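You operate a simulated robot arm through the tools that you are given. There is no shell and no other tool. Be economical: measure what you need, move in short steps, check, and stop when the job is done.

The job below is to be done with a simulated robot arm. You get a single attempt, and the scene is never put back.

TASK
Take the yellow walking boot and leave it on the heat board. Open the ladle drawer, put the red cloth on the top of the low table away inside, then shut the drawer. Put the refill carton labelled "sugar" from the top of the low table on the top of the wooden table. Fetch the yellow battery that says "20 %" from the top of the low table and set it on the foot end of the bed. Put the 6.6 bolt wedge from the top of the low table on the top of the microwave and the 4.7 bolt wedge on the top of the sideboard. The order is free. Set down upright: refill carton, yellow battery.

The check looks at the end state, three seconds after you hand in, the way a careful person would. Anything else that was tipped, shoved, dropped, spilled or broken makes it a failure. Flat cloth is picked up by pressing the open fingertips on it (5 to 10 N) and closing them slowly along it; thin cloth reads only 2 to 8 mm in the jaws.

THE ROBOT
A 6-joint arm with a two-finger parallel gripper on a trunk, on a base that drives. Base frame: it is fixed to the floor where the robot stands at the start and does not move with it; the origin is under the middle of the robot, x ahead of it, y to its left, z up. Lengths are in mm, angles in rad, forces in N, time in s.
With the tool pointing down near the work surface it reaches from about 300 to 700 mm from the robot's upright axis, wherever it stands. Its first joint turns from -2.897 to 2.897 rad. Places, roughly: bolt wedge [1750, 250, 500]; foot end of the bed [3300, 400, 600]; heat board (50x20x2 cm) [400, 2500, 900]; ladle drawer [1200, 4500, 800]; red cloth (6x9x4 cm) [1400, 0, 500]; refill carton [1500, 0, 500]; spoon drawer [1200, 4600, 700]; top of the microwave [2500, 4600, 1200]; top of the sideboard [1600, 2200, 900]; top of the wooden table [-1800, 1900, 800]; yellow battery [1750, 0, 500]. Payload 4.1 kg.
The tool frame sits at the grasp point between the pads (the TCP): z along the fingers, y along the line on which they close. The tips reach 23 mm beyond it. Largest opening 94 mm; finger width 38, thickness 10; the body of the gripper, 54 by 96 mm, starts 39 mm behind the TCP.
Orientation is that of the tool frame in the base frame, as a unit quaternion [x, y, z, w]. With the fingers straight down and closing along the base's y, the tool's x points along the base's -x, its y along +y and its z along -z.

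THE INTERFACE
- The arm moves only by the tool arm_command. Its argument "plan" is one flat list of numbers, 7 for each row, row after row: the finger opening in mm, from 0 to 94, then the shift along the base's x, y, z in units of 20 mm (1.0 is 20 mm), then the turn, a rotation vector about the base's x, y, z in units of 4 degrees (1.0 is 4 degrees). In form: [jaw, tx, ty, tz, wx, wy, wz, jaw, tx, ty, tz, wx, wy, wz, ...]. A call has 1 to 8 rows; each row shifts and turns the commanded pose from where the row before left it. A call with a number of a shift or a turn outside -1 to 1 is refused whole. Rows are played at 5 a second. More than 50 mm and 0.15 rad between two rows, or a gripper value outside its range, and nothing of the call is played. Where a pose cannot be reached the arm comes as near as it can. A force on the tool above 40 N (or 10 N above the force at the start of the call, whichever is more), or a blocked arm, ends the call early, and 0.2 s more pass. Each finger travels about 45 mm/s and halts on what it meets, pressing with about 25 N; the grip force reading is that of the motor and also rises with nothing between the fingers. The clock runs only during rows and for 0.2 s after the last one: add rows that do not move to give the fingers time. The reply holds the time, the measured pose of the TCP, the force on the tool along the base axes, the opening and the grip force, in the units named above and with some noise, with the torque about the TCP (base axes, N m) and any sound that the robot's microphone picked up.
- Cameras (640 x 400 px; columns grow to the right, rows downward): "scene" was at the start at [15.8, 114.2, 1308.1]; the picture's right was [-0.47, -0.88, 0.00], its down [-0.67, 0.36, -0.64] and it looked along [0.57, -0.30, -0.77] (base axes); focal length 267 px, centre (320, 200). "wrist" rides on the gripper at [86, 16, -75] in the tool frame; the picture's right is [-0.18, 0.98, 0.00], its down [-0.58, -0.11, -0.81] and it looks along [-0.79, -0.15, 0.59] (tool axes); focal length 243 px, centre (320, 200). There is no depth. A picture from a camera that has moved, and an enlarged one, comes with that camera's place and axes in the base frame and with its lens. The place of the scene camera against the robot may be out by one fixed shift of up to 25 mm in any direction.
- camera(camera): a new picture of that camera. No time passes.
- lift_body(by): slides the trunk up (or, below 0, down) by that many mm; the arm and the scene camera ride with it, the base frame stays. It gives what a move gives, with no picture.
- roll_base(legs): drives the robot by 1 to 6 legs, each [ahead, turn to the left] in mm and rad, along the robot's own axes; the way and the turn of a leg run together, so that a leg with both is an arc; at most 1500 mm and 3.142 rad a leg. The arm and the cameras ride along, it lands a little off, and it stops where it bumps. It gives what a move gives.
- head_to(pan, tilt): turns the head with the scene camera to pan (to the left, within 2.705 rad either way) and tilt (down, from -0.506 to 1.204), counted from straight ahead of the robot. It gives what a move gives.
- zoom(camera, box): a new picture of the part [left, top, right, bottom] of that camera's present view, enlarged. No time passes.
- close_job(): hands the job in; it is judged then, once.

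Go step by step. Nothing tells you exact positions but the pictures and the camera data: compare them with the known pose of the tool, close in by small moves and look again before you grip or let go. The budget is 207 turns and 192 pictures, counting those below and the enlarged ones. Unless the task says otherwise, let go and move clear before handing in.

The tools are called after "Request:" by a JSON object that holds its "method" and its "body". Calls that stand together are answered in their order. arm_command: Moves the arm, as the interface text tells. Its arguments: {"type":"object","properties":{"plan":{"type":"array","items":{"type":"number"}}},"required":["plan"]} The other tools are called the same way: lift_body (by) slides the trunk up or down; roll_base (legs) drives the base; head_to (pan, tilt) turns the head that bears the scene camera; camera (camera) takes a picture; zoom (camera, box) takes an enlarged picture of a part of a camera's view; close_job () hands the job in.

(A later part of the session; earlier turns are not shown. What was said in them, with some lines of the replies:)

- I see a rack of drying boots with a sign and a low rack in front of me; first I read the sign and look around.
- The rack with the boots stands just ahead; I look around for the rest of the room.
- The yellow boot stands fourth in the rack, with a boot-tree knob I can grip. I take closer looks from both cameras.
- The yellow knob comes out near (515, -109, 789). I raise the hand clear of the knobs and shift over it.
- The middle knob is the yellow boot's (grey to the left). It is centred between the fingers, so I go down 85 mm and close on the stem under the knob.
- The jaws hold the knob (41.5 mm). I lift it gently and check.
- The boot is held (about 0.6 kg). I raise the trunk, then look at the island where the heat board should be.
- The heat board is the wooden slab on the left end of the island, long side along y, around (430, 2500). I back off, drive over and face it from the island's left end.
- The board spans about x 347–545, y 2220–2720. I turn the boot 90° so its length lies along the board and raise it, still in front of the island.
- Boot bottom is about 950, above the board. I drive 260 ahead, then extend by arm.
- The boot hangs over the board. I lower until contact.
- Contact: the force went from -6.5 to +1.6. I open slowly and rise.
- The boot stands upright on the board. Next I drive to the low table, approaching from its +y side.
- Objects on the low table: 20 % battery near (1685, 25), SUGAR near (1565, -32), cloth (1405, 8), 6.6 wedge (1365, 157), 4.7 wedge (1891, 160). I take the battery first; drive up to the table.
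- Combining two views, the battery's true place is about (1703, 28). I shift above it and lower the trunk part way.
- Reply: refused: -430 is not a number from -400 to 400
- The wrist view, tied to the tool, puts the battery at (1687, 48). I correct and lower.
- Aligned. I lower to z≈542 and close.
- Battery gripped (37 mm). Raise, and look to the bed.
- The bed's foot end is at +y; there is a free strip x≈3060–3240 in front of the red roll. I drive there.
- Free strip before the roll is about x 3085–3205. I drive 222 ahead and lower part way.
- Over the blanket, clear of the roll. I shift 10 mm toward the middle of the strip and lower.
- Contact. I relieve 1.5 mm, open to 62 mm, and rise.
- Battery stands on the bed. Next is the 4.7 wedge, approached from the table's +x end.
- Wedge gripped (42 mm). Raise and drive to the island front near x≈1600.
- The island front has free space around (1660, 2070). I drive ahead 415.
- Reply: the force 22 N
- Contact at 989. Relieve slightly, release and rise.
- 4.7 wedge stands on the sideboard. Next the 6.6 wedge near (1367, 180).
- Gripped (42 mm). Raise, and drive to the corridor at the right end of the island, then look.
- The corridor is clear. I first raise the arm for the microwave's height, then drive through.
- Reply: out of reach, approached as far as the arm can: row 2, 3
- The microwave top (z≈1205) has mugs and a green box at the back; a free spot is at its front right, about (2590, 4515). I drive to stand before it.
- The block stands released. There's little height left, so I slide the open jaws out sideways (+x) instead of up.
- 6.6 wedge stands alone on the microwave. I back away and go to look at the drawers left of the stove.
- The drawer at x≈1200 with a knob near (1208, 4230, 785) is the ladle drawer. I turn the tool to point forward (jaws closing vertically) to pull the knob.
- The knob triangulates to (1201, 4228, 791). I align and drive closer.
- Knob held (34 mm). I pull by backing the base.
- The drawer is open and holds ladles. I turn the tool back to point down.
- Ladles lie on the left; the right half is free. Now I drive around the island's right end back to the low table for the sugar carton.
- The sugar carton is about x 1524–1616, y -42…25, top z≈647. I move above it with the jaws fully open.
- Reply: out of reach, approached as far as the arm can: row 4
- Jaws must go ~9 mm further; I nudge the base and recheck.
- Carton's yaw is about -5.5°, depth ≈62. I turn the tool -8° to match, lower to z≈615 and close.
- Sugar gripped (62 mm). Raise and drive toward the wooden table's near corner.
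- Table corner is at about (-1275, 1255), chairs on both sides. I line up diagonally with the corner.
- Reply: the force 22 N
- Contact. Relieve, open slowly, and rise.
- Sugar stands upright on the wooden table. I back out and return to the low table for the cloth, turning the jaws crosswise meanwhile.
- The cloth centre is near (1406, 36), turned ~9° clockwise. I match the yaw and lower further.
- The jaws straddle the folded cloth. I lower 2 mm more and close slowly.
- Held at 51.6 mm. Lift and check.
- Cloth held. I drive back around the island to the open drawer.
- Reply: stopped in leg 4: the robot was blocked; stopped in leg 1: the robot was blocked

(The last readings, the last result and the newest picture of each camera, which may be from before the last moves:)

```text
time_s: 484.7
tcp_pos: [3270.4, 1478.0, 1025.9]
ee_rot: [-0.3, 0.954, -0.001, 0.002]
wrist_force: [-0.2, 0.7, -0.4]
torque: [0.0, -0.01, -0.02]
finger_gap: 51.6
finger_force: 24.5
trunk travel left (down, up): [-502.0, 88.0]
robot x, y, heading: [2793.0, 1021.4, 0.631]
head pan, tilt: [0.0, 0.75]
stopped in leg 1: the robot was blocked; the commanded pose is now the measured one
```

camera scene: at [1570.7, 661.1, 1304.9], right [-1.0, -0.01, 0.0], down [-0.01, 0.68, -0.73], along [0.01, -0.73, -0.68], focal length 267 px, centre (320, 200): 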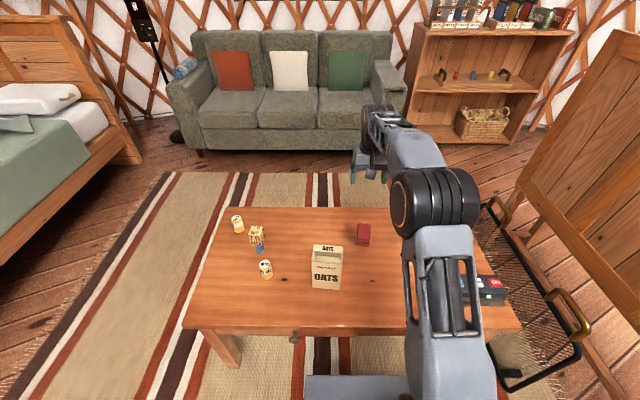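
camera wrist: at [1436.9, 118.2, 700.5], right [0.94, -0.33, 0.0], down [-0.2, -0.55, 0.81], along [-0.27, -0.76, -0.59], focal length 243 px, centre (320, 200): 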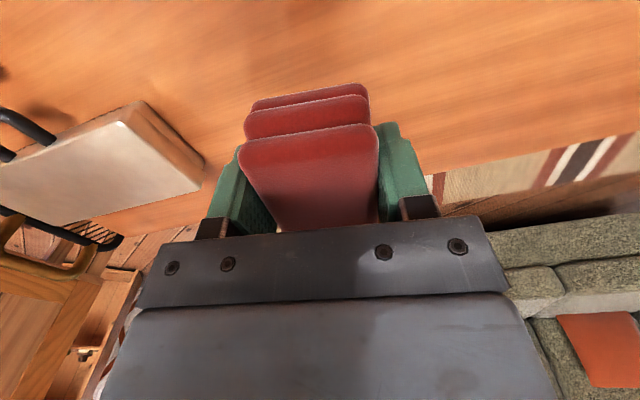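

The base was blocked. I look around before moving.

Request:
{"method": "camera", "body": {"camera": "scene"}}

Request:
{"method": "head_to", "body": {"pan": -0.8, "tilt": 0.9}}

Request:
{"method": "camera", "body": {"camera": "scene"}}

Request:
{"method": "camera", "body": {"camera": "wrist"}}

```text
63 pictures are left
camera scene: at [2721.8, 1148.4, 1544.8], right [0.59, -0.81, 0.0], down [-0.55, -0.4, -0.73], along [0.59, 0.43, -0.68], focal length 267 px, centre (320, 200)
```

scene: 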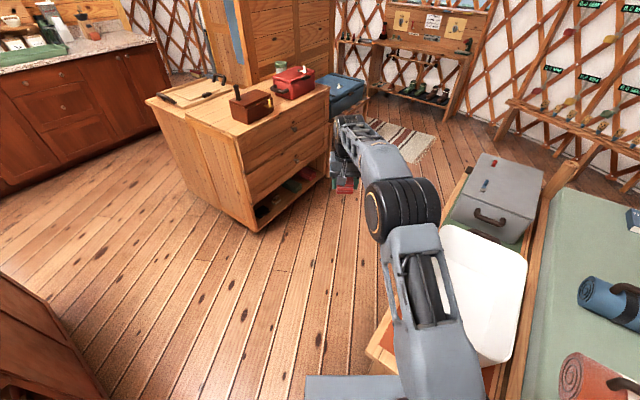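

```text
time_s: 485.8
tcp_pos: [3270.3, 1477.7, 1025.1]
ee_rot: [-0.3, 0.954, -0.001, 0.004]
wrist_force: [0.0, -0.2, -0.7]
torque: [0.0, 0.01, 0.01]
finger_gap: 51.1
finger_force: 24.6
trunk travel left (down, up): [-502.0, 88.0]
robot x, y, heading: [2795.6, 1014.8, 0.631]
head pan, tilt: [-0.799, 0.901]
```

```text
62 pictures are left
camera scene: at [2729.2, 1087.0, 1532.9], right [-0.17, -0.99, 0.0], down [-0.77, 0.13, -0.62], along [0.61, -0.1, -0.78], focal length 267 px, centre (320, 200)
```

scene: 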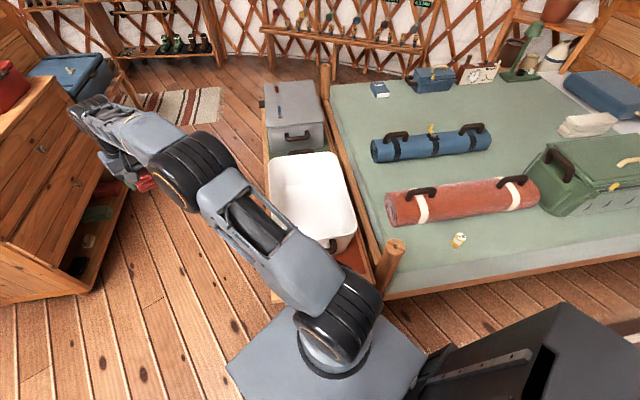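

```text
61 pictures are left
camera wrist: at [3188.8, 1440.0, 1100.5], right [-0.41, 0.91, 0.0], down [0.53, 0.24, 0.81], along [0.74, 0.33, -0.59], focal length 243 px, centre (320, 200)
```

wrist: 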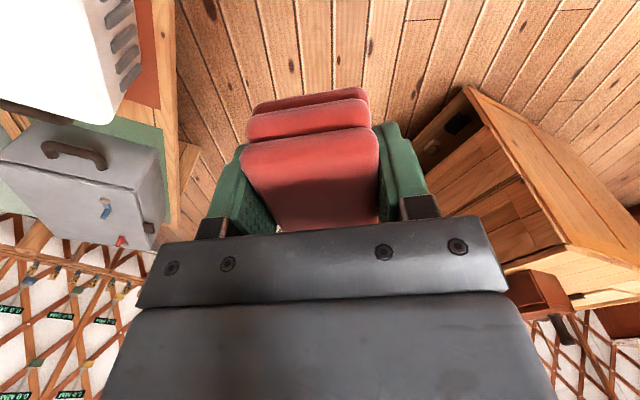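

I bumped the bench's corner with the base; everything still looks in place. I back off and take a wider path.

Request:
{"method": "roll_base", "body": {"legs": [[-250, 0], [0, 0.94], [550, 0], [0, -0.38], [690, 0], [0, 0.38]]}}

Request:
{"method": "head_to", "body": {"pan": -2.4, "tilt": 0.4}}

Request:
{"method": "camera", "body": {"camera": "scene"}}

```text
time_s: 498.5
tcp_pos: [2752.0, 2716.3, 1026.1]
ee_rot: [-0.7, 0.715, 0.001, 0.003]
wrist_force: [0.7, 0.3, 0.8]
torque: [0.01, -0.02, 0.02]
finger_gap: 51.5
finger_force: 25.3
trunk travel left (down, up): [-502.0, 88.0]
robot x, y, heading: [2846.3, 2064.6, 1.569]
head pan, tilt: [-0.799, 0.901]
```

```text
time_s: 500.2
tcp_pos: [2752.4, 2716.2, 1025.4]
ee_rot: [-0.7, 0.714, 0.001, 0.003]
wrist_force: [0.7, -0.3, -0.4]
torque: [-0.02, 0.0, -0.01]
finger_gap: 51.4
finger_force: 25.6
trunk travel left (down, up): [-502.0, 88.0]
robot x, y, heading: [2844.7, 2060.7, 1.573]
head pan, tilt: [-2.4, 0.4]
```

```text
60 pictures are left
camera scene: at [2748.3, 1915.8, 1575.9], right [-0.74, -0.68, 0.0], down [-0.26, 0.29, -0.92], along [0.62, -0.68, -0.39], focal length 267 px, centre (320, 200)
```

scene: 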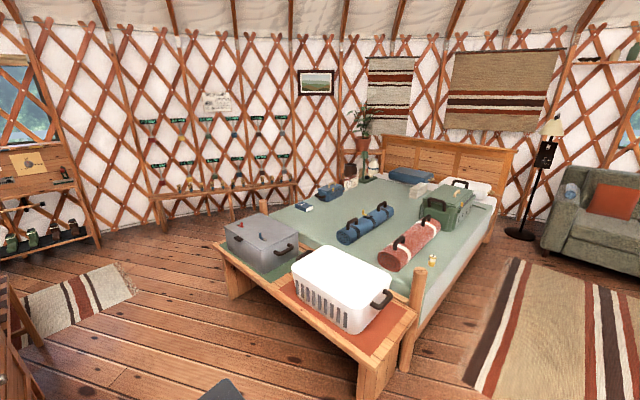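

Bench, box and battery are in place. I continue to the drawer.

Request:
{"method": "roll_base", "body": {"legs": [[1140, 0], [0, 1.571], [1437, 0], [0, -1.571]]}}

Request:
{"method": "head_to", "body": {"pan": 0.0, "tilt": 0.8}}

Request:
{"method": "camera", "body": {"camera": "scene"}}

Request:
{"method": "camera", "body": {"camera": "wrist"}}

```text
time_s: 520.3
tcp_pos: [1342.8, 3858.4, 1026.0]
ee_rot: [-0.695, 0.719, 0.001, 0.003]
wrist_force: [0.0, 0.5, -1.2]
torque: [0.0, -0.01, 0.03]
finger_gap: 51.5
finger_force: 25.0
trunk travel left (down, up): [-502.0, 88.0]
robot x, y, heading: [1430.9, 3195.5, 1.56]
head pan, tilt: [-2.4, 0.4]
```

```text
time_s: 522.5
tcp_pos: [1342.5, 3858.0, 1026.1]
ee_rot: [-0.695, 0.719, 0.001, 0.004]
wrist_force: [0.9, -0.2, -0.4]
torque: [-0.05, 0.02, 0.05]
finger_gap: 51.5
finger_force: 25.0
trunk travel left (down, up): [-502.0, 88.0]
robot x, y, heading: [1427.5, 3205.0, 1.561]
head pan, tilt: [0.0, 0.799]
```

```text
59 pictures are left
camera scene: at [1268.1, 3208.1, 1540.8], right [1.0, -0.01, 0.0], down [-0.01, -0.72, -0.7], along [0.01, 0.7, -0.72], focal length 267 px, centre (320, 200)
```

scene: 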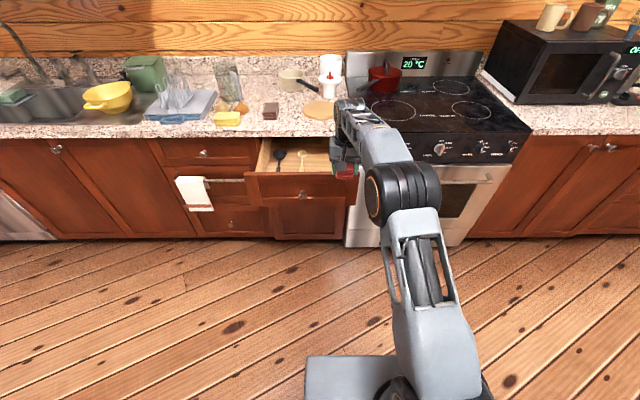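

```text
58 pictures are left
camera wrist: at [1323.1, 3771.6, 1100.6], right [-0.98, 0.22, 0.0], down [0.12, 0.57, 0.81], along [0.18, 0.79, -0.59], focal length 243 px, centre (320, 200)
```

wrist: 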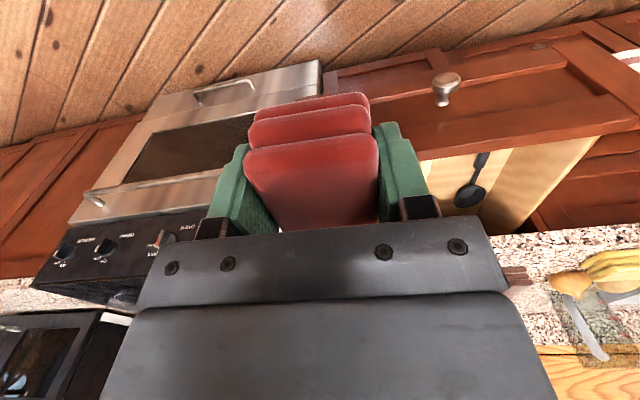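

Request:
{"method": "zoom", "body": {"camera": "scene", "box": [240, 120, 360, 195]}}

```text
5.33 times, centred on (300, 158) of scene
camera zoom: at [1268.1, 3208.1, 1540.8], right [1.0, -0.01, 0.0], down [-0.01, -0.72, -0.7], along [0.01, 0.7, -0.72], focal length 1424 px, centre (427, 427)
```

zoom: 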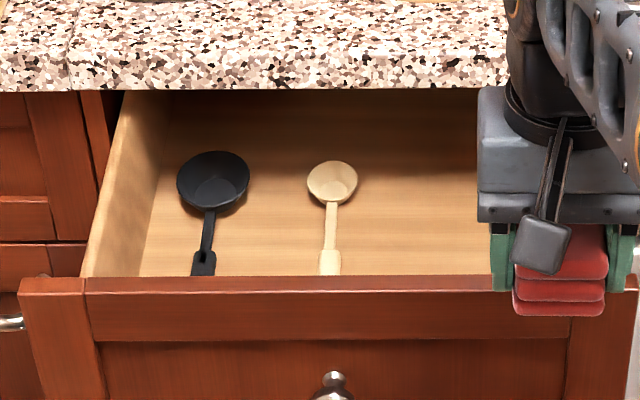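

The free area right of the wooden ladle is x≈1240–1370. I align to x≈1293 and drive over the drawer.

Request:
{"method": "arm_command", "body": {"plan": [30, -0.9, 0, 0, 0, 0, 0, 30, -0.9, 0, 0, 0, 0, 0, 30, -0.8, 0, 0, 0, 0, 0]}}

Request:
{"method": "roll_base", "body": {"legs": [[285, 0]]}}

Request:
{"method": "camera", "body": {"camera": "wrist"}}

Request:
{"method": "camera", "body": {"camera": "scene"}}

```text
time_s: 523.3
tcp_pos: [1289.2, 3859.2, 1025.0]
ee_rot: [-0.695, 0.719, 0.0, 0.004]
wrist_force: [0.0, -0.5, -0.9]
torque: [0.0, -0.01, -0.05]
finger_gap: 51.7
finger_force: 24.3
trunk travel left (down, up): [-502.0, 88.0]
robot x, y, heading: [1424.3, 3198.2, 1.559]
head pan, tilt: [0.0, 0.799]
```

```text
time_s: 525.2
tcp_pos: [1294.8, 4142.5, 1026.1]
ee_rot: [-0.695, 0.719, 0.0, 0.003]
wrist_force: [0.9, -0.1, -0.8]
torque: [-0.05, 0.01, -0.02]
finger_gap: 51.5
finger_force: 24.8
trunk travel left (down, up): [-502.0, 88.0]
robot x, y, heading: [1428.7, 3483.7, 1.557]
head pan, tilt: [0.0, 0.799]
```

```text
56 pictures are left
camera wrist: at [1275.3, 4056.0, 1100.6], right [-0.98, 0.22, 0.0], down [0.13, 0.57, 0.81], along [0.18, 0.79, -0.59], focal length 243 px, centre (320, 200)
```

wrist: 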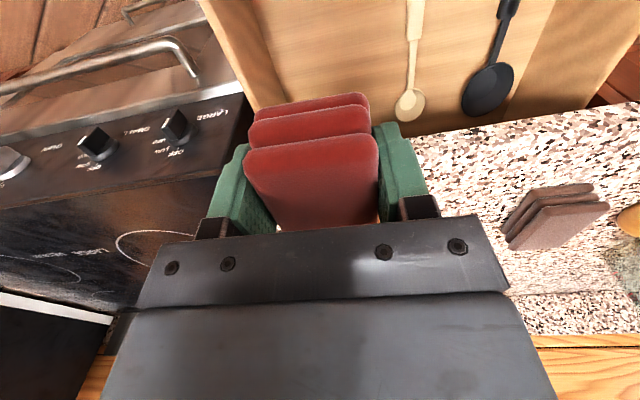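

```text
55 pictures are left
camera scene: at [1271.4, 3492.6, 1540.8], right [1.0, -0.01, 0.0], down [-0.01, -0.72, -0.7], along [0.01, 0.7, -0.72], focal length 267 px, centre (320, 200)
```

scene: 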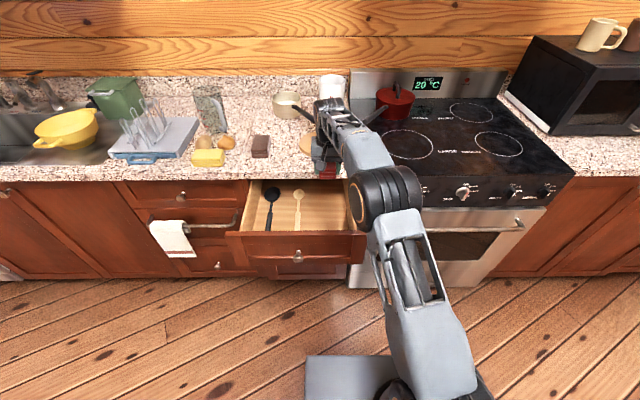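

Positions look good: counter edge y≈4239, side wall x≈1375. I shift 8 mm deeper and lower.

Request:
{"method": "arm_command", "body": {"plan": [30, 0, 0.4, 0, 0, 0, 0]}}

Request:
{"method": "lift_body", "body": {"by": -150}}

Request:
{"method": "camera", "body": {"camera": "wrist"}}

Request:
{"method": "camera", "body": {"camera": "scene"}}

```text
time_s: 525.6
tcp_pos: [1294.1, 4151.8, 1025.8]
ee_rot: [-0.695, 0.719, 0.0, 0.002]
wrist_force: [0.4, -1.0, 0.3]
torque: [-0.03, -0.01, 0.01]
finger_gap: 51.4
finger_force: 24.9
trunk travel left (down, up): [-502.0, 88.0]
robot x, y, heading: [1431.4, 3485.8, 1.553]
head pan, tilt: [0.0, 0.799]
```

```text
time_s: 527.4
tcp_pos: [1295.6, 4150.7, 876.7]
ee_rot: [-0.695, 0.719, 0.0, 0.003]
wrist_force: [0.9, 0.1, -1.1]
torque: [0.01, -0.02, 0.01]
finger_gap: 51.4
finger_force: 25.2
trunk travel left (down, up): [-352.0, 238.0]
robot x, y, heading: [1427.7, 3487.8, 1.559]
head pan, tilt: [0.0, 0.799]
```

```text
54 pictures are left
camera wrist: at [1275.3, 4063.6, 950.9], right [-0.98, 0.22, 0.0], down [0.13, 0.57, 0.81], along [0.18, 0.79, -0.59], focal length 243 px, centre (320, 200)
```

wrist: 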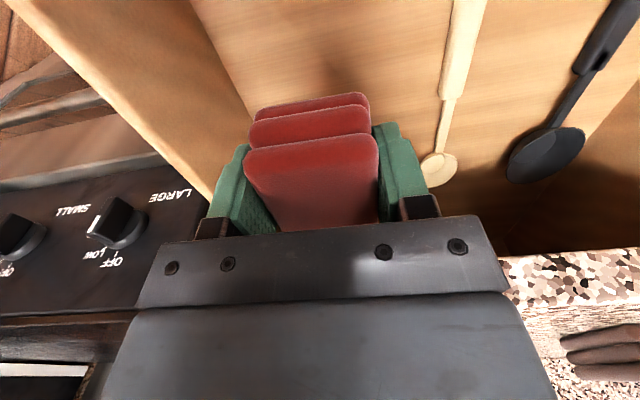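

```text
53 pictures are left
camera scene: at [1271.5, 3492.1, 1390.9], right [1.0, -0.01, 0.0], down [-0.01, -0.72, -0.7], along [0.01, 0.7, -0.72], focal length 267 px, centre (320, 200)
```

scene: 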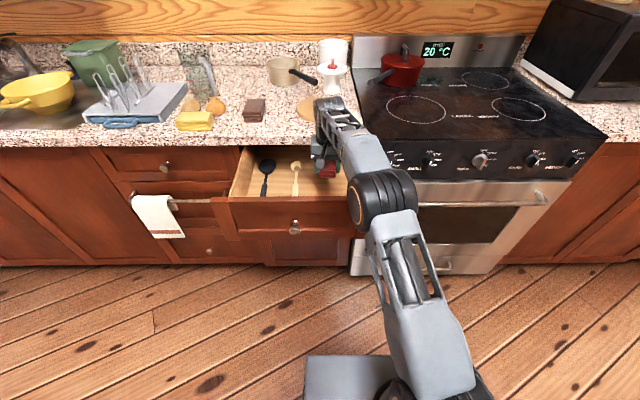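

Request:
{"method": "lift_body", "body": {"by": -80}}

Request:
{"method": "camera", "body": {"camera": "wrist"}}

Request:
{"method": "zoom", "body": {"camera": "scene", "box": [220, 130, 380, 230]}}

```text
time_s: 528.5
tcp_pos: [1294.4, 4150.0, 796.0]
ee_rot: [-0.695, 0.719, 0.002, 0.003]
wrist_force: [1.1, 0.3, -1.6]
torque: [0.01, 0.0, 0.01]
finger_gap: 51.4
finger_force: 25.2
trunk travel left (down, up): [-272.0, 318.0]
robot x, y, heading: [1435.0, 3486.2, 1.559]
head pan, tilt: [0.0, 0.799]
```

```text
52 pictures are left
camera wrist: at [1275.3, 4063.6, 870.9], right [-0.98, 0.22, 0.0], down [0.13, 0.57, 0.81], along [0.18, 0.79, -0.59], focal length 243 px, centre (320, 200)
```

wrist: 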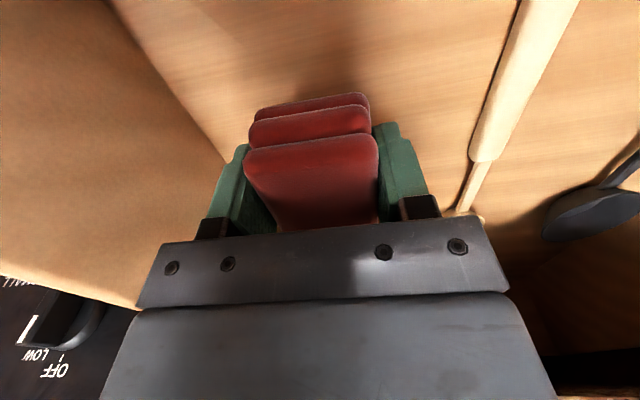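

```text
4.00 times, centred on (300, 180) of scene
camera zoom: at [1271.5, 3492.1, 1310.8], right [1.0, -0.01, 0.0], down [-0.01, -0.72, -0.7], along [0.01, 0.7, -0.72], focal length 1068 px, centre (400, 280)
```

zoom: 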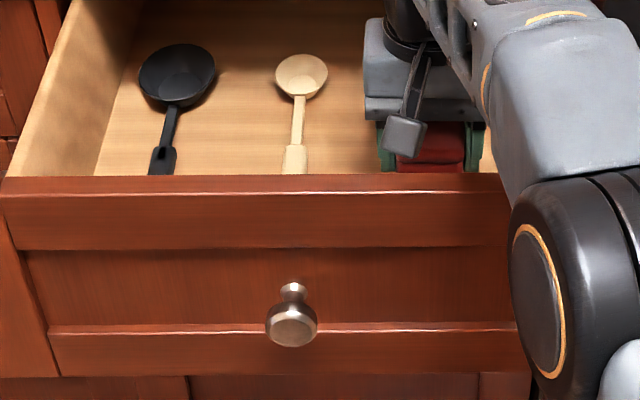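

Request:
{"method": "lift_body", "body": {"by": -20}}

Request:
{"method": "zoom", "body": {"camera": "wrist", "box": [180, 60, 460, 235]}}

```text
time_s: 529.2
tcp_pos: [1294.5, 4151.0, 776.3]
ee_rot: [-0.695, 0.719, 0.0, 0.003]
wrist_force: [0.5, 0.3, -0.3]
torque: [-0.02, 0.03, 0.03]
finger_gap: 51.6
finger_force: 25.1
trunk travel left (down, up): [-252.0, 338.0]
robot x, y, heading: [1432.4, 3489.0, 1.558]
head pan, tilt: [0.0, 0.799]
```

```text
2.29 times, centred on (320, 148) of wrist
camera zoom: at [1275.3, 4063.6, 850.8], right [-0.98, 0.22, 0.0], down [0.13, 0.57, 0.81], along [0.18, 0.79, -0.59], focal length 555 px, centre (320, 320)
```

zoom: 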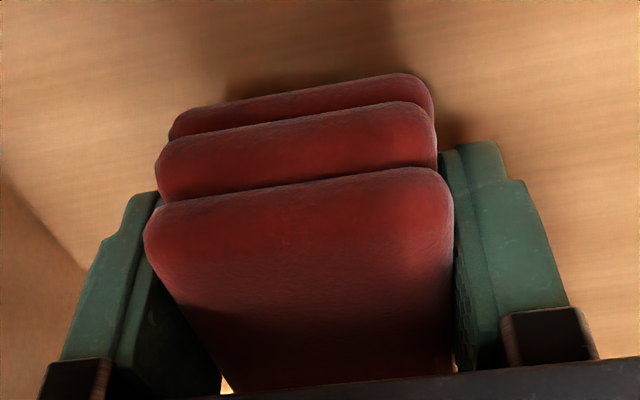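

Near the drawer floor now. I step down gently until contact.

Request:
{"method": "arm_command", "body": {"plan": [30, 0, 0, -0.15, 0, 0, 0, 30, 0, 0, -0.15, 0, 0, 0, 30, 0, 0, -0.15, 0, 0, 0, 30, 0, 0, 0, 0, 0, 0]}}

```text
time_s: 530.2
tcp_pos: [1295.5, 4151.7, 766.4]
ee_rot: [-0.695, 0.719, 0.001, 0.004]
wrist_force: [0.7, -0.6, -1.2]
torque: [-0.03, 0.0, 0.02]
finger_gap: 51.5
finger_force: 25.6
trunk travel left (down, up): [-252.0, 338.0]
robot x, y, heading: [1430.8, 3482.8, 1.56]
head pan, tilt: [0.0, 0.799]
```

Request:
{"method": "arm_command", "body": {"plan": [30, 0, 0, -0.15, 0, 0, 0, 30, 0, 0, -0.15, 0, 0, 0, 30, 0, 0, -0.15, 0, 0, 0, 30, 0, 0, 0, 0, 0, 0]}}

Request:
{"method": "zoom", "body": {"camera": "wrist", "box": [180, 60, 460, 235]}}

```text
time_s: 531.2
tcp_pos: [1295.4, 4149.7, 758.0]
ee_rot: [-0.695, 0.719, 0.0, 0.003]
wrist_force: [0.0, 0.0, -0.6]
torque: [-0.03, 0.04, -0.01]
finger_gap: 51.5
finger_force: 25.2
trunk travel left (down, up): [-252.0, 338.0]
robot x, y, heading: [1430.0, 3483.9, 1.56]
head pan, tilt: [0.0, 0.799]
```

```text
2.29 times, centred on (320, 148) of wrist
camera zoom: at [1275.2, 4063.7, 832.8], right [-0.98, 0.22, 0.0], down [0.13, 0.57, 0.81], along [0.18, 0.79, -0.59], focal length 555 px, centre (320, 320)
```

zoom: 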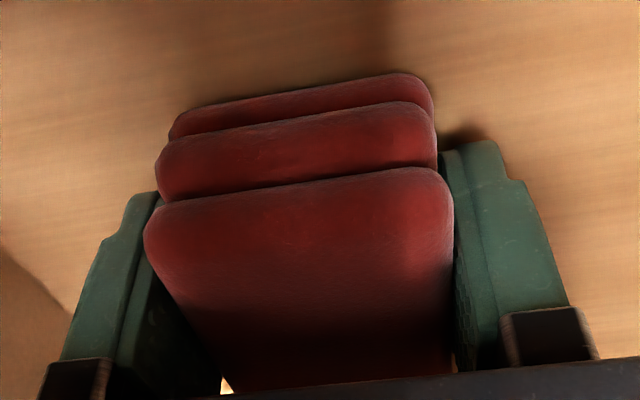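

Request:
{"method": "arm_command", "body": {"plan": [30, 0, 0, -0.15, 0, 0, 0, 30, 0, 0, -0.15, 0, 0, 0, 30, 0, 0, -0.1, 0, 0, 0, 30, 0, 0, 0, 0, 0, 0]}}

```text
time_s: 532.2
tcp_pos: [1295.4, 4150.1, 755.0]
ee_rot: [-0.694, 0.72, 0.004, 0.006]
wrist_force: [0.2, 1.2, 30.8]
torque: [0.06, 0.1, -0.03]
finger_gap: 52.0
finger_force: 24.7
trunk travel left (down, up): [-252.0, 338.0]
robot x, y, heading: [1429.2, 3487.6, 1.555]
head pan, tilt: [0.0, 0.799]
```

Contact. Relieve and release gently.

Request:
{"method": "arm_command", "body": {"plan": [30, 0, 0, 0.2, 0, 0, 0, 52, 0, 0, 0, 0, 0, 0, 58, 0, 0, 0, 0, 0, 0, 66, 0, 0, 0, 0, 0, 0, 66, 0, 0, 0, 0, 0, 0]}}

Request:
{"method": "lift_body", "body": {"by": 60}}

Request:
{"method": "camera", "body": {"camera": "wrist"}}

```text
time_s: 533.4
tcp_pos: [1294.1, 4150.3, 753.4]
ee_rot: [-0.696, 0.718, 0.0, 0.003]
wrist_force: [0.1, -0.8, -0.6]
torque: [0.01, 0.03, 0.02]
finger_gap: 65.8
finger_force: 0.1
trunk travel left (down, up): [-252.0, 338.0]
robot x, y, heading: [1429.1, 3480.8, 1.553]
head pan, tilt: [0.0, 0.799]
```

```text
time_s: 534.4
tcp_pos: [1294.3, 4149.5, 814.2]
ee_rot: [-0.695, 0.719, 0.001, 0.003]
wrist_force: [0.6, -0.4, 0.4]
torque: [-0.01, -0.02, -0.01]
finger_gap: 66.0
finger_force: 0.0
trunk travel left (down, up): [-312.0, 278.0]
robot x, y, heading: [1433.2, 3479.9, 1.56]
head pan, tilt: [0.0, 0.799]
```

```text
48 pictures are left
camera wrist: at [1275.1, 4063.9, 889.1], right [-0.98, 0.22, 0.0], down [0.13, 0.57, 0.81], along [0.18, 0.79, -0.59], focal length 243 px, centre (320, 200)
```

wrist: 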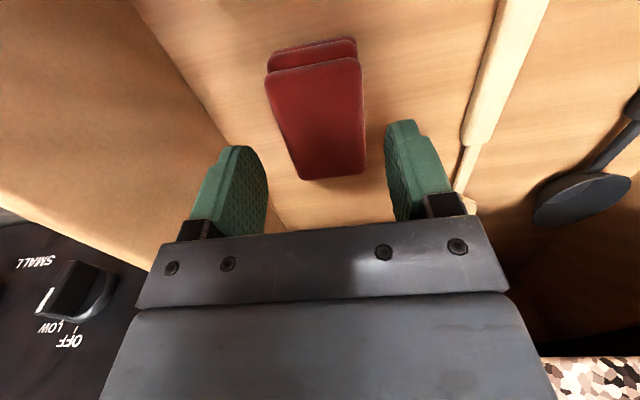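

The cloth lies in the drawer beside the ladles. I rise clear, back off, and turn the tool forward to close the drawer by the knob.

Request:
{"method": "lift_body", "body": {"by": 170}}

Request:
{"method": "roll_base", "body": {"legs": [[-300, 0]]}}

Request:
{"method": "arm_command", "body": {"plan": [66, -0.58, -0.4, 0, 1, 0, 0, 66, -0.58, -0.4, 0, 1, 0, 0, 66, -0.58, -0.4, 0, 1, 0, 0, 66, -0.58, -0.4, 0, 1, 0, 0, 66, -0.58, -0.4, 0, 1, 0, 0, 66, -0.58, -0.4, 0, 1, 0, 0, 66, -0.58, -0.4, 0, 1, 0, 0, 66, -0.58, -0.4, 0, 1, 0, 0]}}

Request:
{"method": "arm_command", "body": {"plan": [66, 0, 0, 0, 1, 0, 0, 66, 0, 0, 0, 1, 0, 0, 66, 0, 0, 0, 1, 0, 0, 66, 0, 0, 0, 1, 0, 0, 66, 0, 0, 0, 1, 0, 0, 66, 0, 0, 0, 1, 0, 0, 66, 0, 0, 0, 1, 0, 0, 66, 0, 0, 0, 1, 0, 0]}}

Request:
{"method": "arm_command", "body": {"plan": [66, 0, 0, 0, 1, 0, 0, 66, 0, 0, 0, 1, 0, 0, 66, 0, 0, 0, 1, 0, 0, 66, 0, 0, 0, 1, 0, 0, 66, 0, 0, 0, 1, 0, 0, 66, 0, 0, 0, 1, 0, 0, 66, 0, 0, 0, 0.5, 0, 0]}}

Request:
{"method": "camera", "body": {"camera": "scene"}}

```text
time_s: 536.3
tcp_pos: [1294.1, 4151.1, 983.9]
ee_rot: [-0.695, 0.719, 0.001, 0.003]
wrist_force: [0.6, -0.1, -1.1]
torque: [-0.02, -0.01, 0.02]
finger_gap: 66.1
finger_force: 0.1
trunk travel left (down, up): [-482.0, 108.0]
robot x, y, heading: [1430.5, 3484.2, 1.557]
head pan, tilt: [0.0, 0.799]
```

```text
time_s: 538.4
tcp_pos: [1290.3, 3849.3, 983.8]
ee_rot: [-0.695, 0.719, 0.001, 0.003]
wrist_force: [-0.5, 0.2, 0.4]
torque: [-0.01, -0.01, -0.02]
finger_gap: 66.4
finger_force: 0.2
trunk travel left (down, up): [-482.0, 108.0]
robot x, y, heading: [1427.9, 3181.3, 1.56]
head pan, tilt: [0.0, 0.799]
```

```text
time_s: 540.2
tcp_pos: [1195.5, 3784.4, 984.9]
ee_rot: [-0.667, 0.691, 0.199, 0.195]
wrist_force: [0.0, -0.3, 0.0]
torque: [0.01, -0.04, -0.02]
finger_gap: 65.9
finger_force: 0.1
trunk travel left (down, up): [-482.0, 108.0]
robot x, y, heading: [1427.5, 3182.8, 1.56]
head pan, tilt: [0.0, 0.799]
```

```text
time_s: 542.0
tcp_pos: [1196.1, 3785.1, 985.4]
ee_rot: [-0.588, 0.609, 0.382, 0.371]
wrist_force: [-0.3, 0.0, 0.7]
torque: [-0.02, -0.02, 0.05]
finger_gap: 65.7
finger_force: 0.0
trunk travel left (down, up): [-482.0, 108.0]
robot x, y, heading: [1423.6, 3186.4, 1.562]
head pan, tilt: [0.0, 0.799]
```

```text
time_s: 543.6
tcp_pos: [1196.2, 3785.0, 983.7]
ee_rot: [-0.489, 0.508, 0.508, 0.495]
wrist_force: [0.1, 0.1, 0.2]
torque: [0.03, -0.01, 0.0]
finger_gap: 66.4
finger_force: 0.0
trunk travel left (down, up): [-482.0, 108.0]
robot x, y, heading: [1423.4, 3186.5, 1.56]
head pan, tilt: [0.0, 0.799]
```

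```text
47 pictures are left
camera scene: at [1267.9, 3190.6, 1520.8], right [1.0, -0.01, 0.0], down [-0.01, -0.72, -0.7], along [0.01, 0.7, -0.72], focal length 267 px, centre (320, 200)
```

scene: 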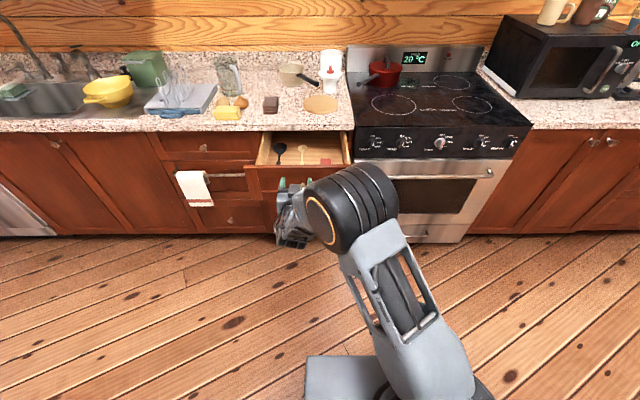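

Request:
{"method": "lift_body", "body": {"by": -194}}

Request:
{"method": "arm_command", "body": {"plan": [66, 0.25, 0, 0, 0, 0, 0]}}

Request:
{"method": "camera", "body": {"camera": "wrist"}}

Request:
{"method": "camera", "body": {"camera": "scene"}}

```text
time_s: 545.7
tcp_pos: [1196.7, 3784.8, 790.4]
ee_rot: [-0.491, 0.506, 0.509, 0.494]
wrist_force: [-1.1, 0.3, -0.3]
torque: [-0.01, -0.02, 0.04]
finger_gap: 66.0
finger_force: 0.1
trunk travel left (down, up): [-288.0, 302.0]
robot x, y, heading: [1426.8, 3186.8, 1.561]
head pan, tilt: [0.0, 0.799]
```

```text
time_s: 546.1
tcp_pos: [1199.8, 3785.5, 790.5]
ee_rot: [-0.489, 0.508, 0.508, 0.494]
wrist_force: [0.4, -1.2, -0.5]
torque: [-0.02, 0.0, 0.03]
finger_gap: 66.1
finger_force: 0.1
trunk travel left (down, up): [-288.0, 302.0]
robot x, y, heading: [1424.8, 3184.0, 1.561]
head pan, tilt: [0.0, 0.799]
```

```text
46 pictures are left
camera wrist: at [1182.5, 3710.7, 704.6], right [-0.98, 0.0, 0.22], down [0.12, -0.81, 0.57], along [0.18, 0.59, 0.79], focal length 243 px, centre (320, 200)
```

wrist: 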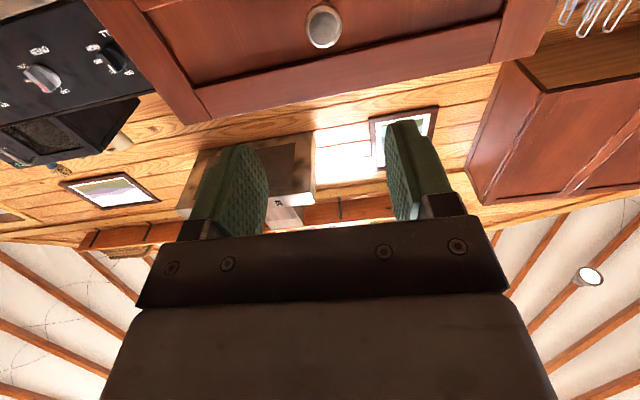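

```text
45 pictures are left
camera scene: at [1267.8, 3190.6, 1326.8], right [1.0, -0.01, 0.0], down [-0.01, -0.72, -0.7], along [0.01, 0.7, -0.72], focal length 267 px, centre (320, 200)
```

scene: 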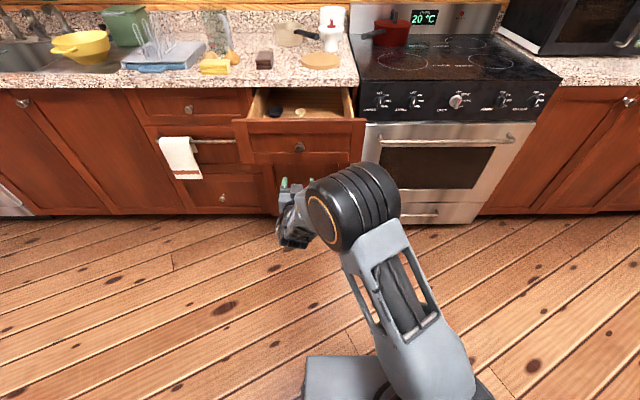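

Request:
{"method": "roll_base", "body": {"legs": [[182, 0]]}}

Request:
{"method": "camera", "body": {"camera": "wrist"}}

Request:
{"method": "arm_command", "body": {"plan": [54, 0, 0, 0, 0, 0, 0, 42, 0, 0, 0, 0, 0, 0, 30, 0, 0, 0, 0, 0, 0, 15, 0, 0, 0, 0, 0, 0, 15, 0, 0, 0, 0, 0, 0]}}

```text
time_s: 547.6
tcp_pos: [1202.9, 3967.6, 791.0]
ee_rot: [-0.49, 0.507, 0.509, 0.493]
wrist_force: [-0.9, 0.2, 1.2]
torque: [-0.03, -0.01, 0.01]
finger_gap: 66.0
finger_force: 0.0
trunk travel left (down, up): [-288.0, 302.0]
robot x, y, heading: [1425.2, 3363.7, 1.561]
head pan, tilt: [0.0, 0.799]
```

```text
44 pictures are left
camera wrist: at [1183.2, 3893.1, 704.7], right [-0.98, 0.0, 0.22], down [0.13, -0.81, 0.57], along [0.17, 0.59, 0.79], focal length 243 px, centre (320, 200)
```

wrist: 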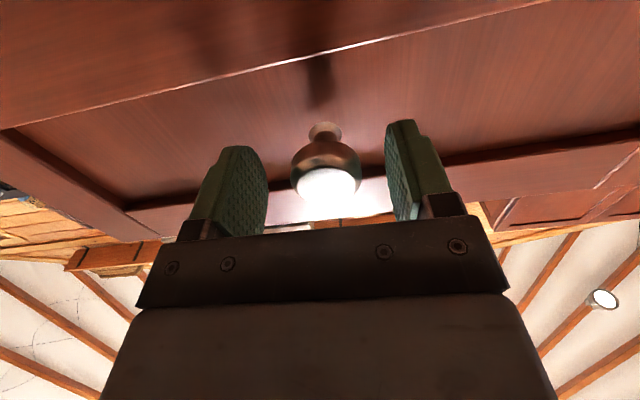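

```text
time_s: 548.8
tcp_pos: [1198.2, 3968.2, 789.7]
ee_rot: [-0.492, 0.505, 0.51, 0.493]
wrist_force: [-24.1, -1.5, 1.4]
torque: [-0.63, 0.35, 0.31]
finger_gap: 33.9
finger_force: 45.0
trunk travel left (down, up): [-288.0, 302.0]
robot x, y, heading: [1426.5, 3368.8, 1.565]
head pan, tilt: [0.0, 0.799]
```

Knob held; I relieve the sideways strain and push the drawer shut with the base.

Request:
{"method": "arm_command", "body": {"plan": [15, -0.22, 0, 0, 0, 0, 0, 15, 0, 0, 0, 0, 0, 0]}}

Request:
{"method": "roll_base", "body": {"legs": [[235, 0]]}}

Request:
{"method": "camera", "body": {"camera": "scene"}}

```text
time_s: 549.4
tcp_pos: [1199.3, 3967.9, 790.0]
ee_rot: [-0.49, 0.507, 0.508, 0.495]
wrist_force: [-4.6, 1.0, 1.7]
torque: [0.19, -0.54, 0.29]
finger_gap: 33.7
finger_force: 44.9
trunk travel left (down, up): [-288.0, 302.0]
robot x, y, heading: [1426.5, 3366.2, 1.563]
head pan, tilt: [0.0, 0.799]
```

```text
time_s: 551.2
tcp_pos: [1199.5, 4202.0, 791.4]
ee_rot: [-0.49, 0.507, 0.509, 0.493]
wrist_force: [3.6, -0.1, 0.1]
torque: [0.06, 0.54, 0.21]
finger_gap: 33.7
finger_force: 44.9
trunk travel left (down, up): [-288.0, 302.0]
robot x, y, heading: [1430.3, 3598.0, 1.563]
head pan, tilt: [0.0, 0.799]
```

```text
43 pictures are left
camera scene: at [1271.9, 3608.0, 1326.9], right [1.0, -0.01, 0.0], down [-0.01, -0.72, -0.7], along [0.0, 0.7, -0.72], focal length 267 px, centre (320, 200)
```

scene: 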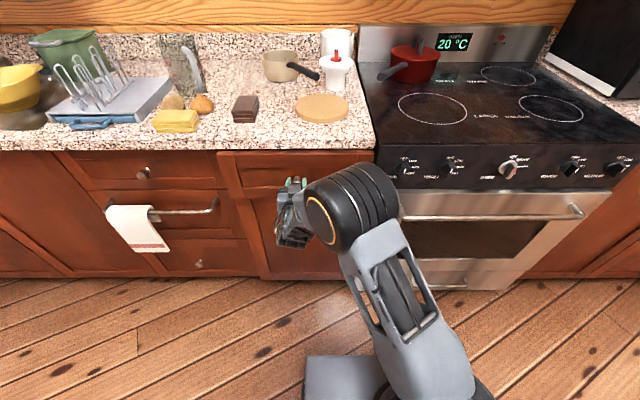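

Request:
{"method": "arm_command", "body": {"plan": [15, 0, 0.4, 0, 0, 0, 0, 15, 0, 0.4, 0, 0, 0, 0, 15, 0, 0.4, 0, 0, 0, 0, 15, 0, 0.25, 0, 0, 0, 0, 15, 0, 0, 0, 0, 0, 0]}}

Request:
{"method": "zoom", "body": {"camera": "scene", "box": [180, 120, 400, 260]}}

```text
time_s: 552.4
tcp_pos: [1199.3, 4228.7, 790.0]
ee_rot: [-0.491, 0.506, 0.509, 0.493]
wrist_force: [5.6, -37.0, -1.4]
torque: [-0.08, 0.06, -0.61]
finger_gap: 34.0
finger_force: 44.8
trunk travel left (down, up): [-288.0, 302.0]
robot x, y, heading: [1432.9, 3600.0, 1.563]
head pan, tilt: [0.0, 0.799]
```

```text
2.86 times, centred on (290, 190) of scene
camera zoom: at [1272.1, 3604.1, 1326.9], right [1.0, -0.01, 0.0], down [0.0, -0.71, -0.7], along [0.0, 0.7, -0.71], focal length 763 px, centre (406, 229)
```

zoom: 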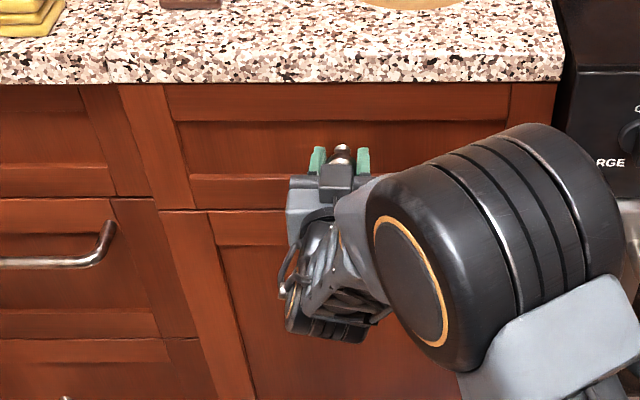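

The drawer is fully shut. I release the knob and back away.

Request:
{"method": "arm_command", "body": {"plan": [36, 0, -0.1, 0, 0, 0, 0, 60, 0, 0, 0, 0, 0, 0, 80, 0, 0, 0, 0, 0, 0, 80, 0, 0, 0, 0, 0, 0]}}

Request:
{"method": "roll_base", "body": {"legs": [[-380, 0]]}}

Request:
{"method": "camera", "body": {"camera": "scene"}}

```text
time_s: 553.4
tcp_pos: [1198.8, 4230.6, 790.8]
ee_rot: [-0.489, 0.508, 0.509, 0.494]
wrist_force: [0.0, 0.1, 1.1]
torque: [0.02, 0.02, -0.01]
finger_gap: 80.3
finger_force: 0.1
trunk travel left (down, up): [-288.0, 302.0]
robot x, y, heading: [1429.3, 3596.6, 1.566]
head pan, tilt: [0.0, 0.799]
```

```text
time_s: 555.8
tcp_pos: [1196.9, 3849.0, 790.5]
ee_rot: [-0.49, 0.507, 0.509, 0.494]
wrist_force: [0.1, 0.0, 0.1]
torque: [0.02, 0.03, 0.0]
finger_gap: 79.7
finger_force: 0.0
trunk travel left (down, up): [-288.0, 302.0]
robot x, y, heading: [1429.4, 3220.0, 1.559]
head pan, tilt: [0.0, 0.799]
```

```text
41 pictures are left
camera scene: at [1268.5, 3226.6, 1326.8], right [1.0, -0.01, 0.0], down [-0.01, -0.72, -0.7], along [0.01, 0.7, -0.72], focal length 267 px, centre (320, 200)
```

scene: 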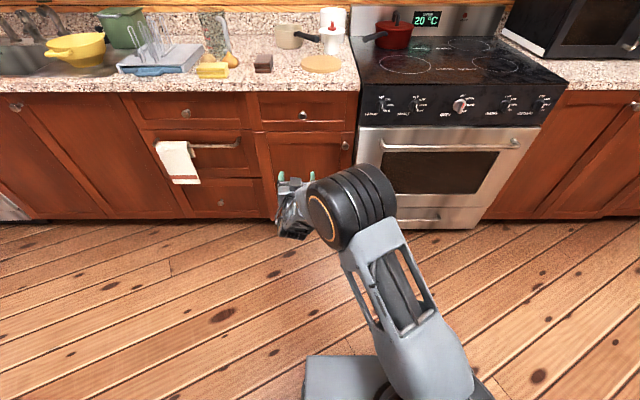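

The drawer is shut. One last look at the island and microwave to confirm everything stands.

Request:
{"method": "head_to", "body": {"pan": 2.4, "tilt": 0.5}}

Request:
{"method": "camera", "body": {"camera": "scene"}}

Request:
{"method": "head_to", "body": {"pan": -2.6, "tilt": 0.4}}

Request:
{"method": "camera", "body": {"camera": "scene"}}

Request:
{"method": "head_to", "body": {"pan": -0.8, "tilt": 0.3}}

Request:
{"method": "camera", "body": {"camera": "scene"}}

```text
time_s: 558.0
tcp_pos: [1196.0, 3849.0, 790.5]
ee_rot: [-0.49, 0.507, 0.509, 0.494]
wrist_force: [-0.1, 0.5, 0.3]
torque: [0.01, -0.01, 0.01]
finger_gap: 80.1
finger_force: 0.1
trunk travel left (down, up): [-288.0, 302.0]
robot x, y, heading: [1428.1, 3219.6, 1.56]
head pan, tilt: [2.4, 0.499]
```

```text
40 pictures are left
camera scene: at [1205.8, 3079.3, 1352.8], right [-0.73, 0.68, 0.0], down [0.33, 0.35, -0.88], along [-0.6, -0.64, -0.48], focal length 267 px, centre (320, 200)
```

scene: 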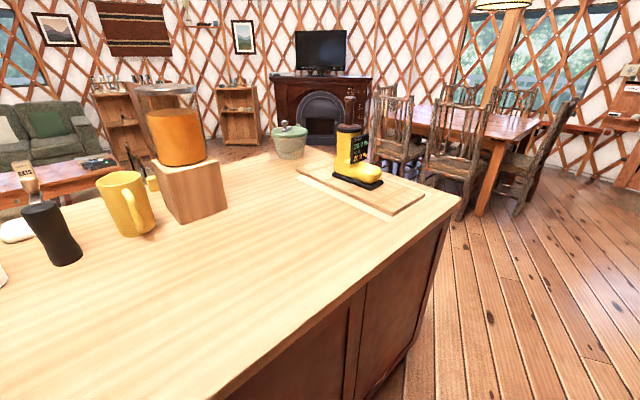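

```text
time_s: 561.9
tcp_pos: [1196.3, 3848.8, 790.8]
ee_rot: [-0.49, 0.507, 0.509, 0.494]
wrist_force: [-0.1, 0.3, -0.4]
torque: [0.03, -0.01, 0.0]
finger_gap: 80.1
finger_force: 0.0
trunk travel left (down, up): [-288.0, 302.0]
robot x, y, heading: [1428.4, 3220.7, 1.566]
head pan, tilt: [-2.601, 0.4]
```

```text
39 pictures are left
camera scene: at [1314.9, 3066.0, 1361.9], right [-0.86, -0.51, 0.0], down [-0.2, 0.34, -0.92], along [0.47, -0.79, -0.39], focal length 267 px, centre (320, 200)
```

scene: 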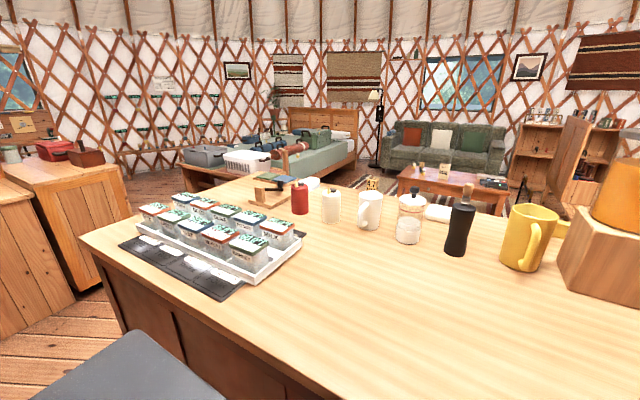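

```text
time_s: 563.7
tcp_pos: [1196.3, 3848.7, 790.3]
ee_rot: [-0.49, 0.507, 0.509, 0.494]
wrist_force: [-1.1, 0.8, -1.2]
torque: [-0.02, 0.02, -0.01]
finger_gap: 80.1
finger_force: 0.0
trunk travel left (down, up): [-288.0, 302.0]
robot x, y, heading: [1425.2, 3220.5, 1.556]
head pan, tilt: [-0.799, 0.3]
```

```text
38 pictures are left
camera scene: at [1335.4, 3210.3, 1371.2], right [0.69, -0.72, 0.0], down [-0.21, -0.2, -0.96], along [0.69, 0.66, -0.3], focal length 267 px, centre (320, 200)
```

scene: 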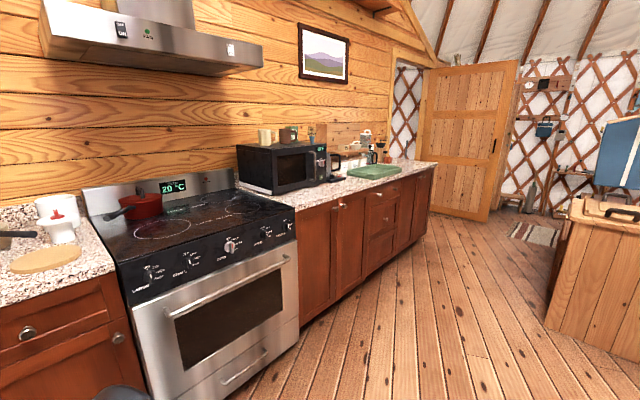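

Request:
{"method": "zoom", "body": {"camera": "scene", "box": [230, 115, 350, 190]}}

```text
5.33 times, centred on (290, 152) of scene
camera zoom: at [1335.4, 3210.3, 1371.2], right [0.69, -0.72, 0.0], down [-0.21, -0.2, -0.96], along [0.69, 0.66, -0.3], focal length 1424 px, centre (480, 453)
```

zoom: 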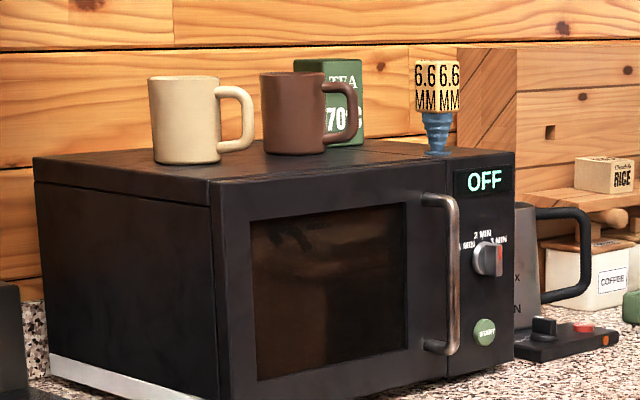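

Everything stands where it should and the gripper is clear, so I hand in.

Request:
{"method": "close_job", "body": {}}

```text
The job is handed in.
```

All six items are placed and the job is handed in.

- **Boot:** the yellow walking boot is on the heat board.
- **Cloth:** the red cloth is in the ladle drawer, and the drawer is shut. No drawer carried a label, so I chose this one by its position and the ladles inside.
- **Carton:** the sugar carton stands upright on the wooden table.
- **Battery:** the 20 % battery stands upright on the foot end of the bed.
- **Wedges:** the 6.6 wedge is on the microwave. The 4.7 wedge is on the kitchen island, which I took to be the sideboard from its position.

While carrying the cloth, the base was blocked once, most likely against the corner of the bench at the foot of the bed. I backed off and nothing looked moved or tipped in the pictures afterwards, but a small shift of the bench could have gone unseen.
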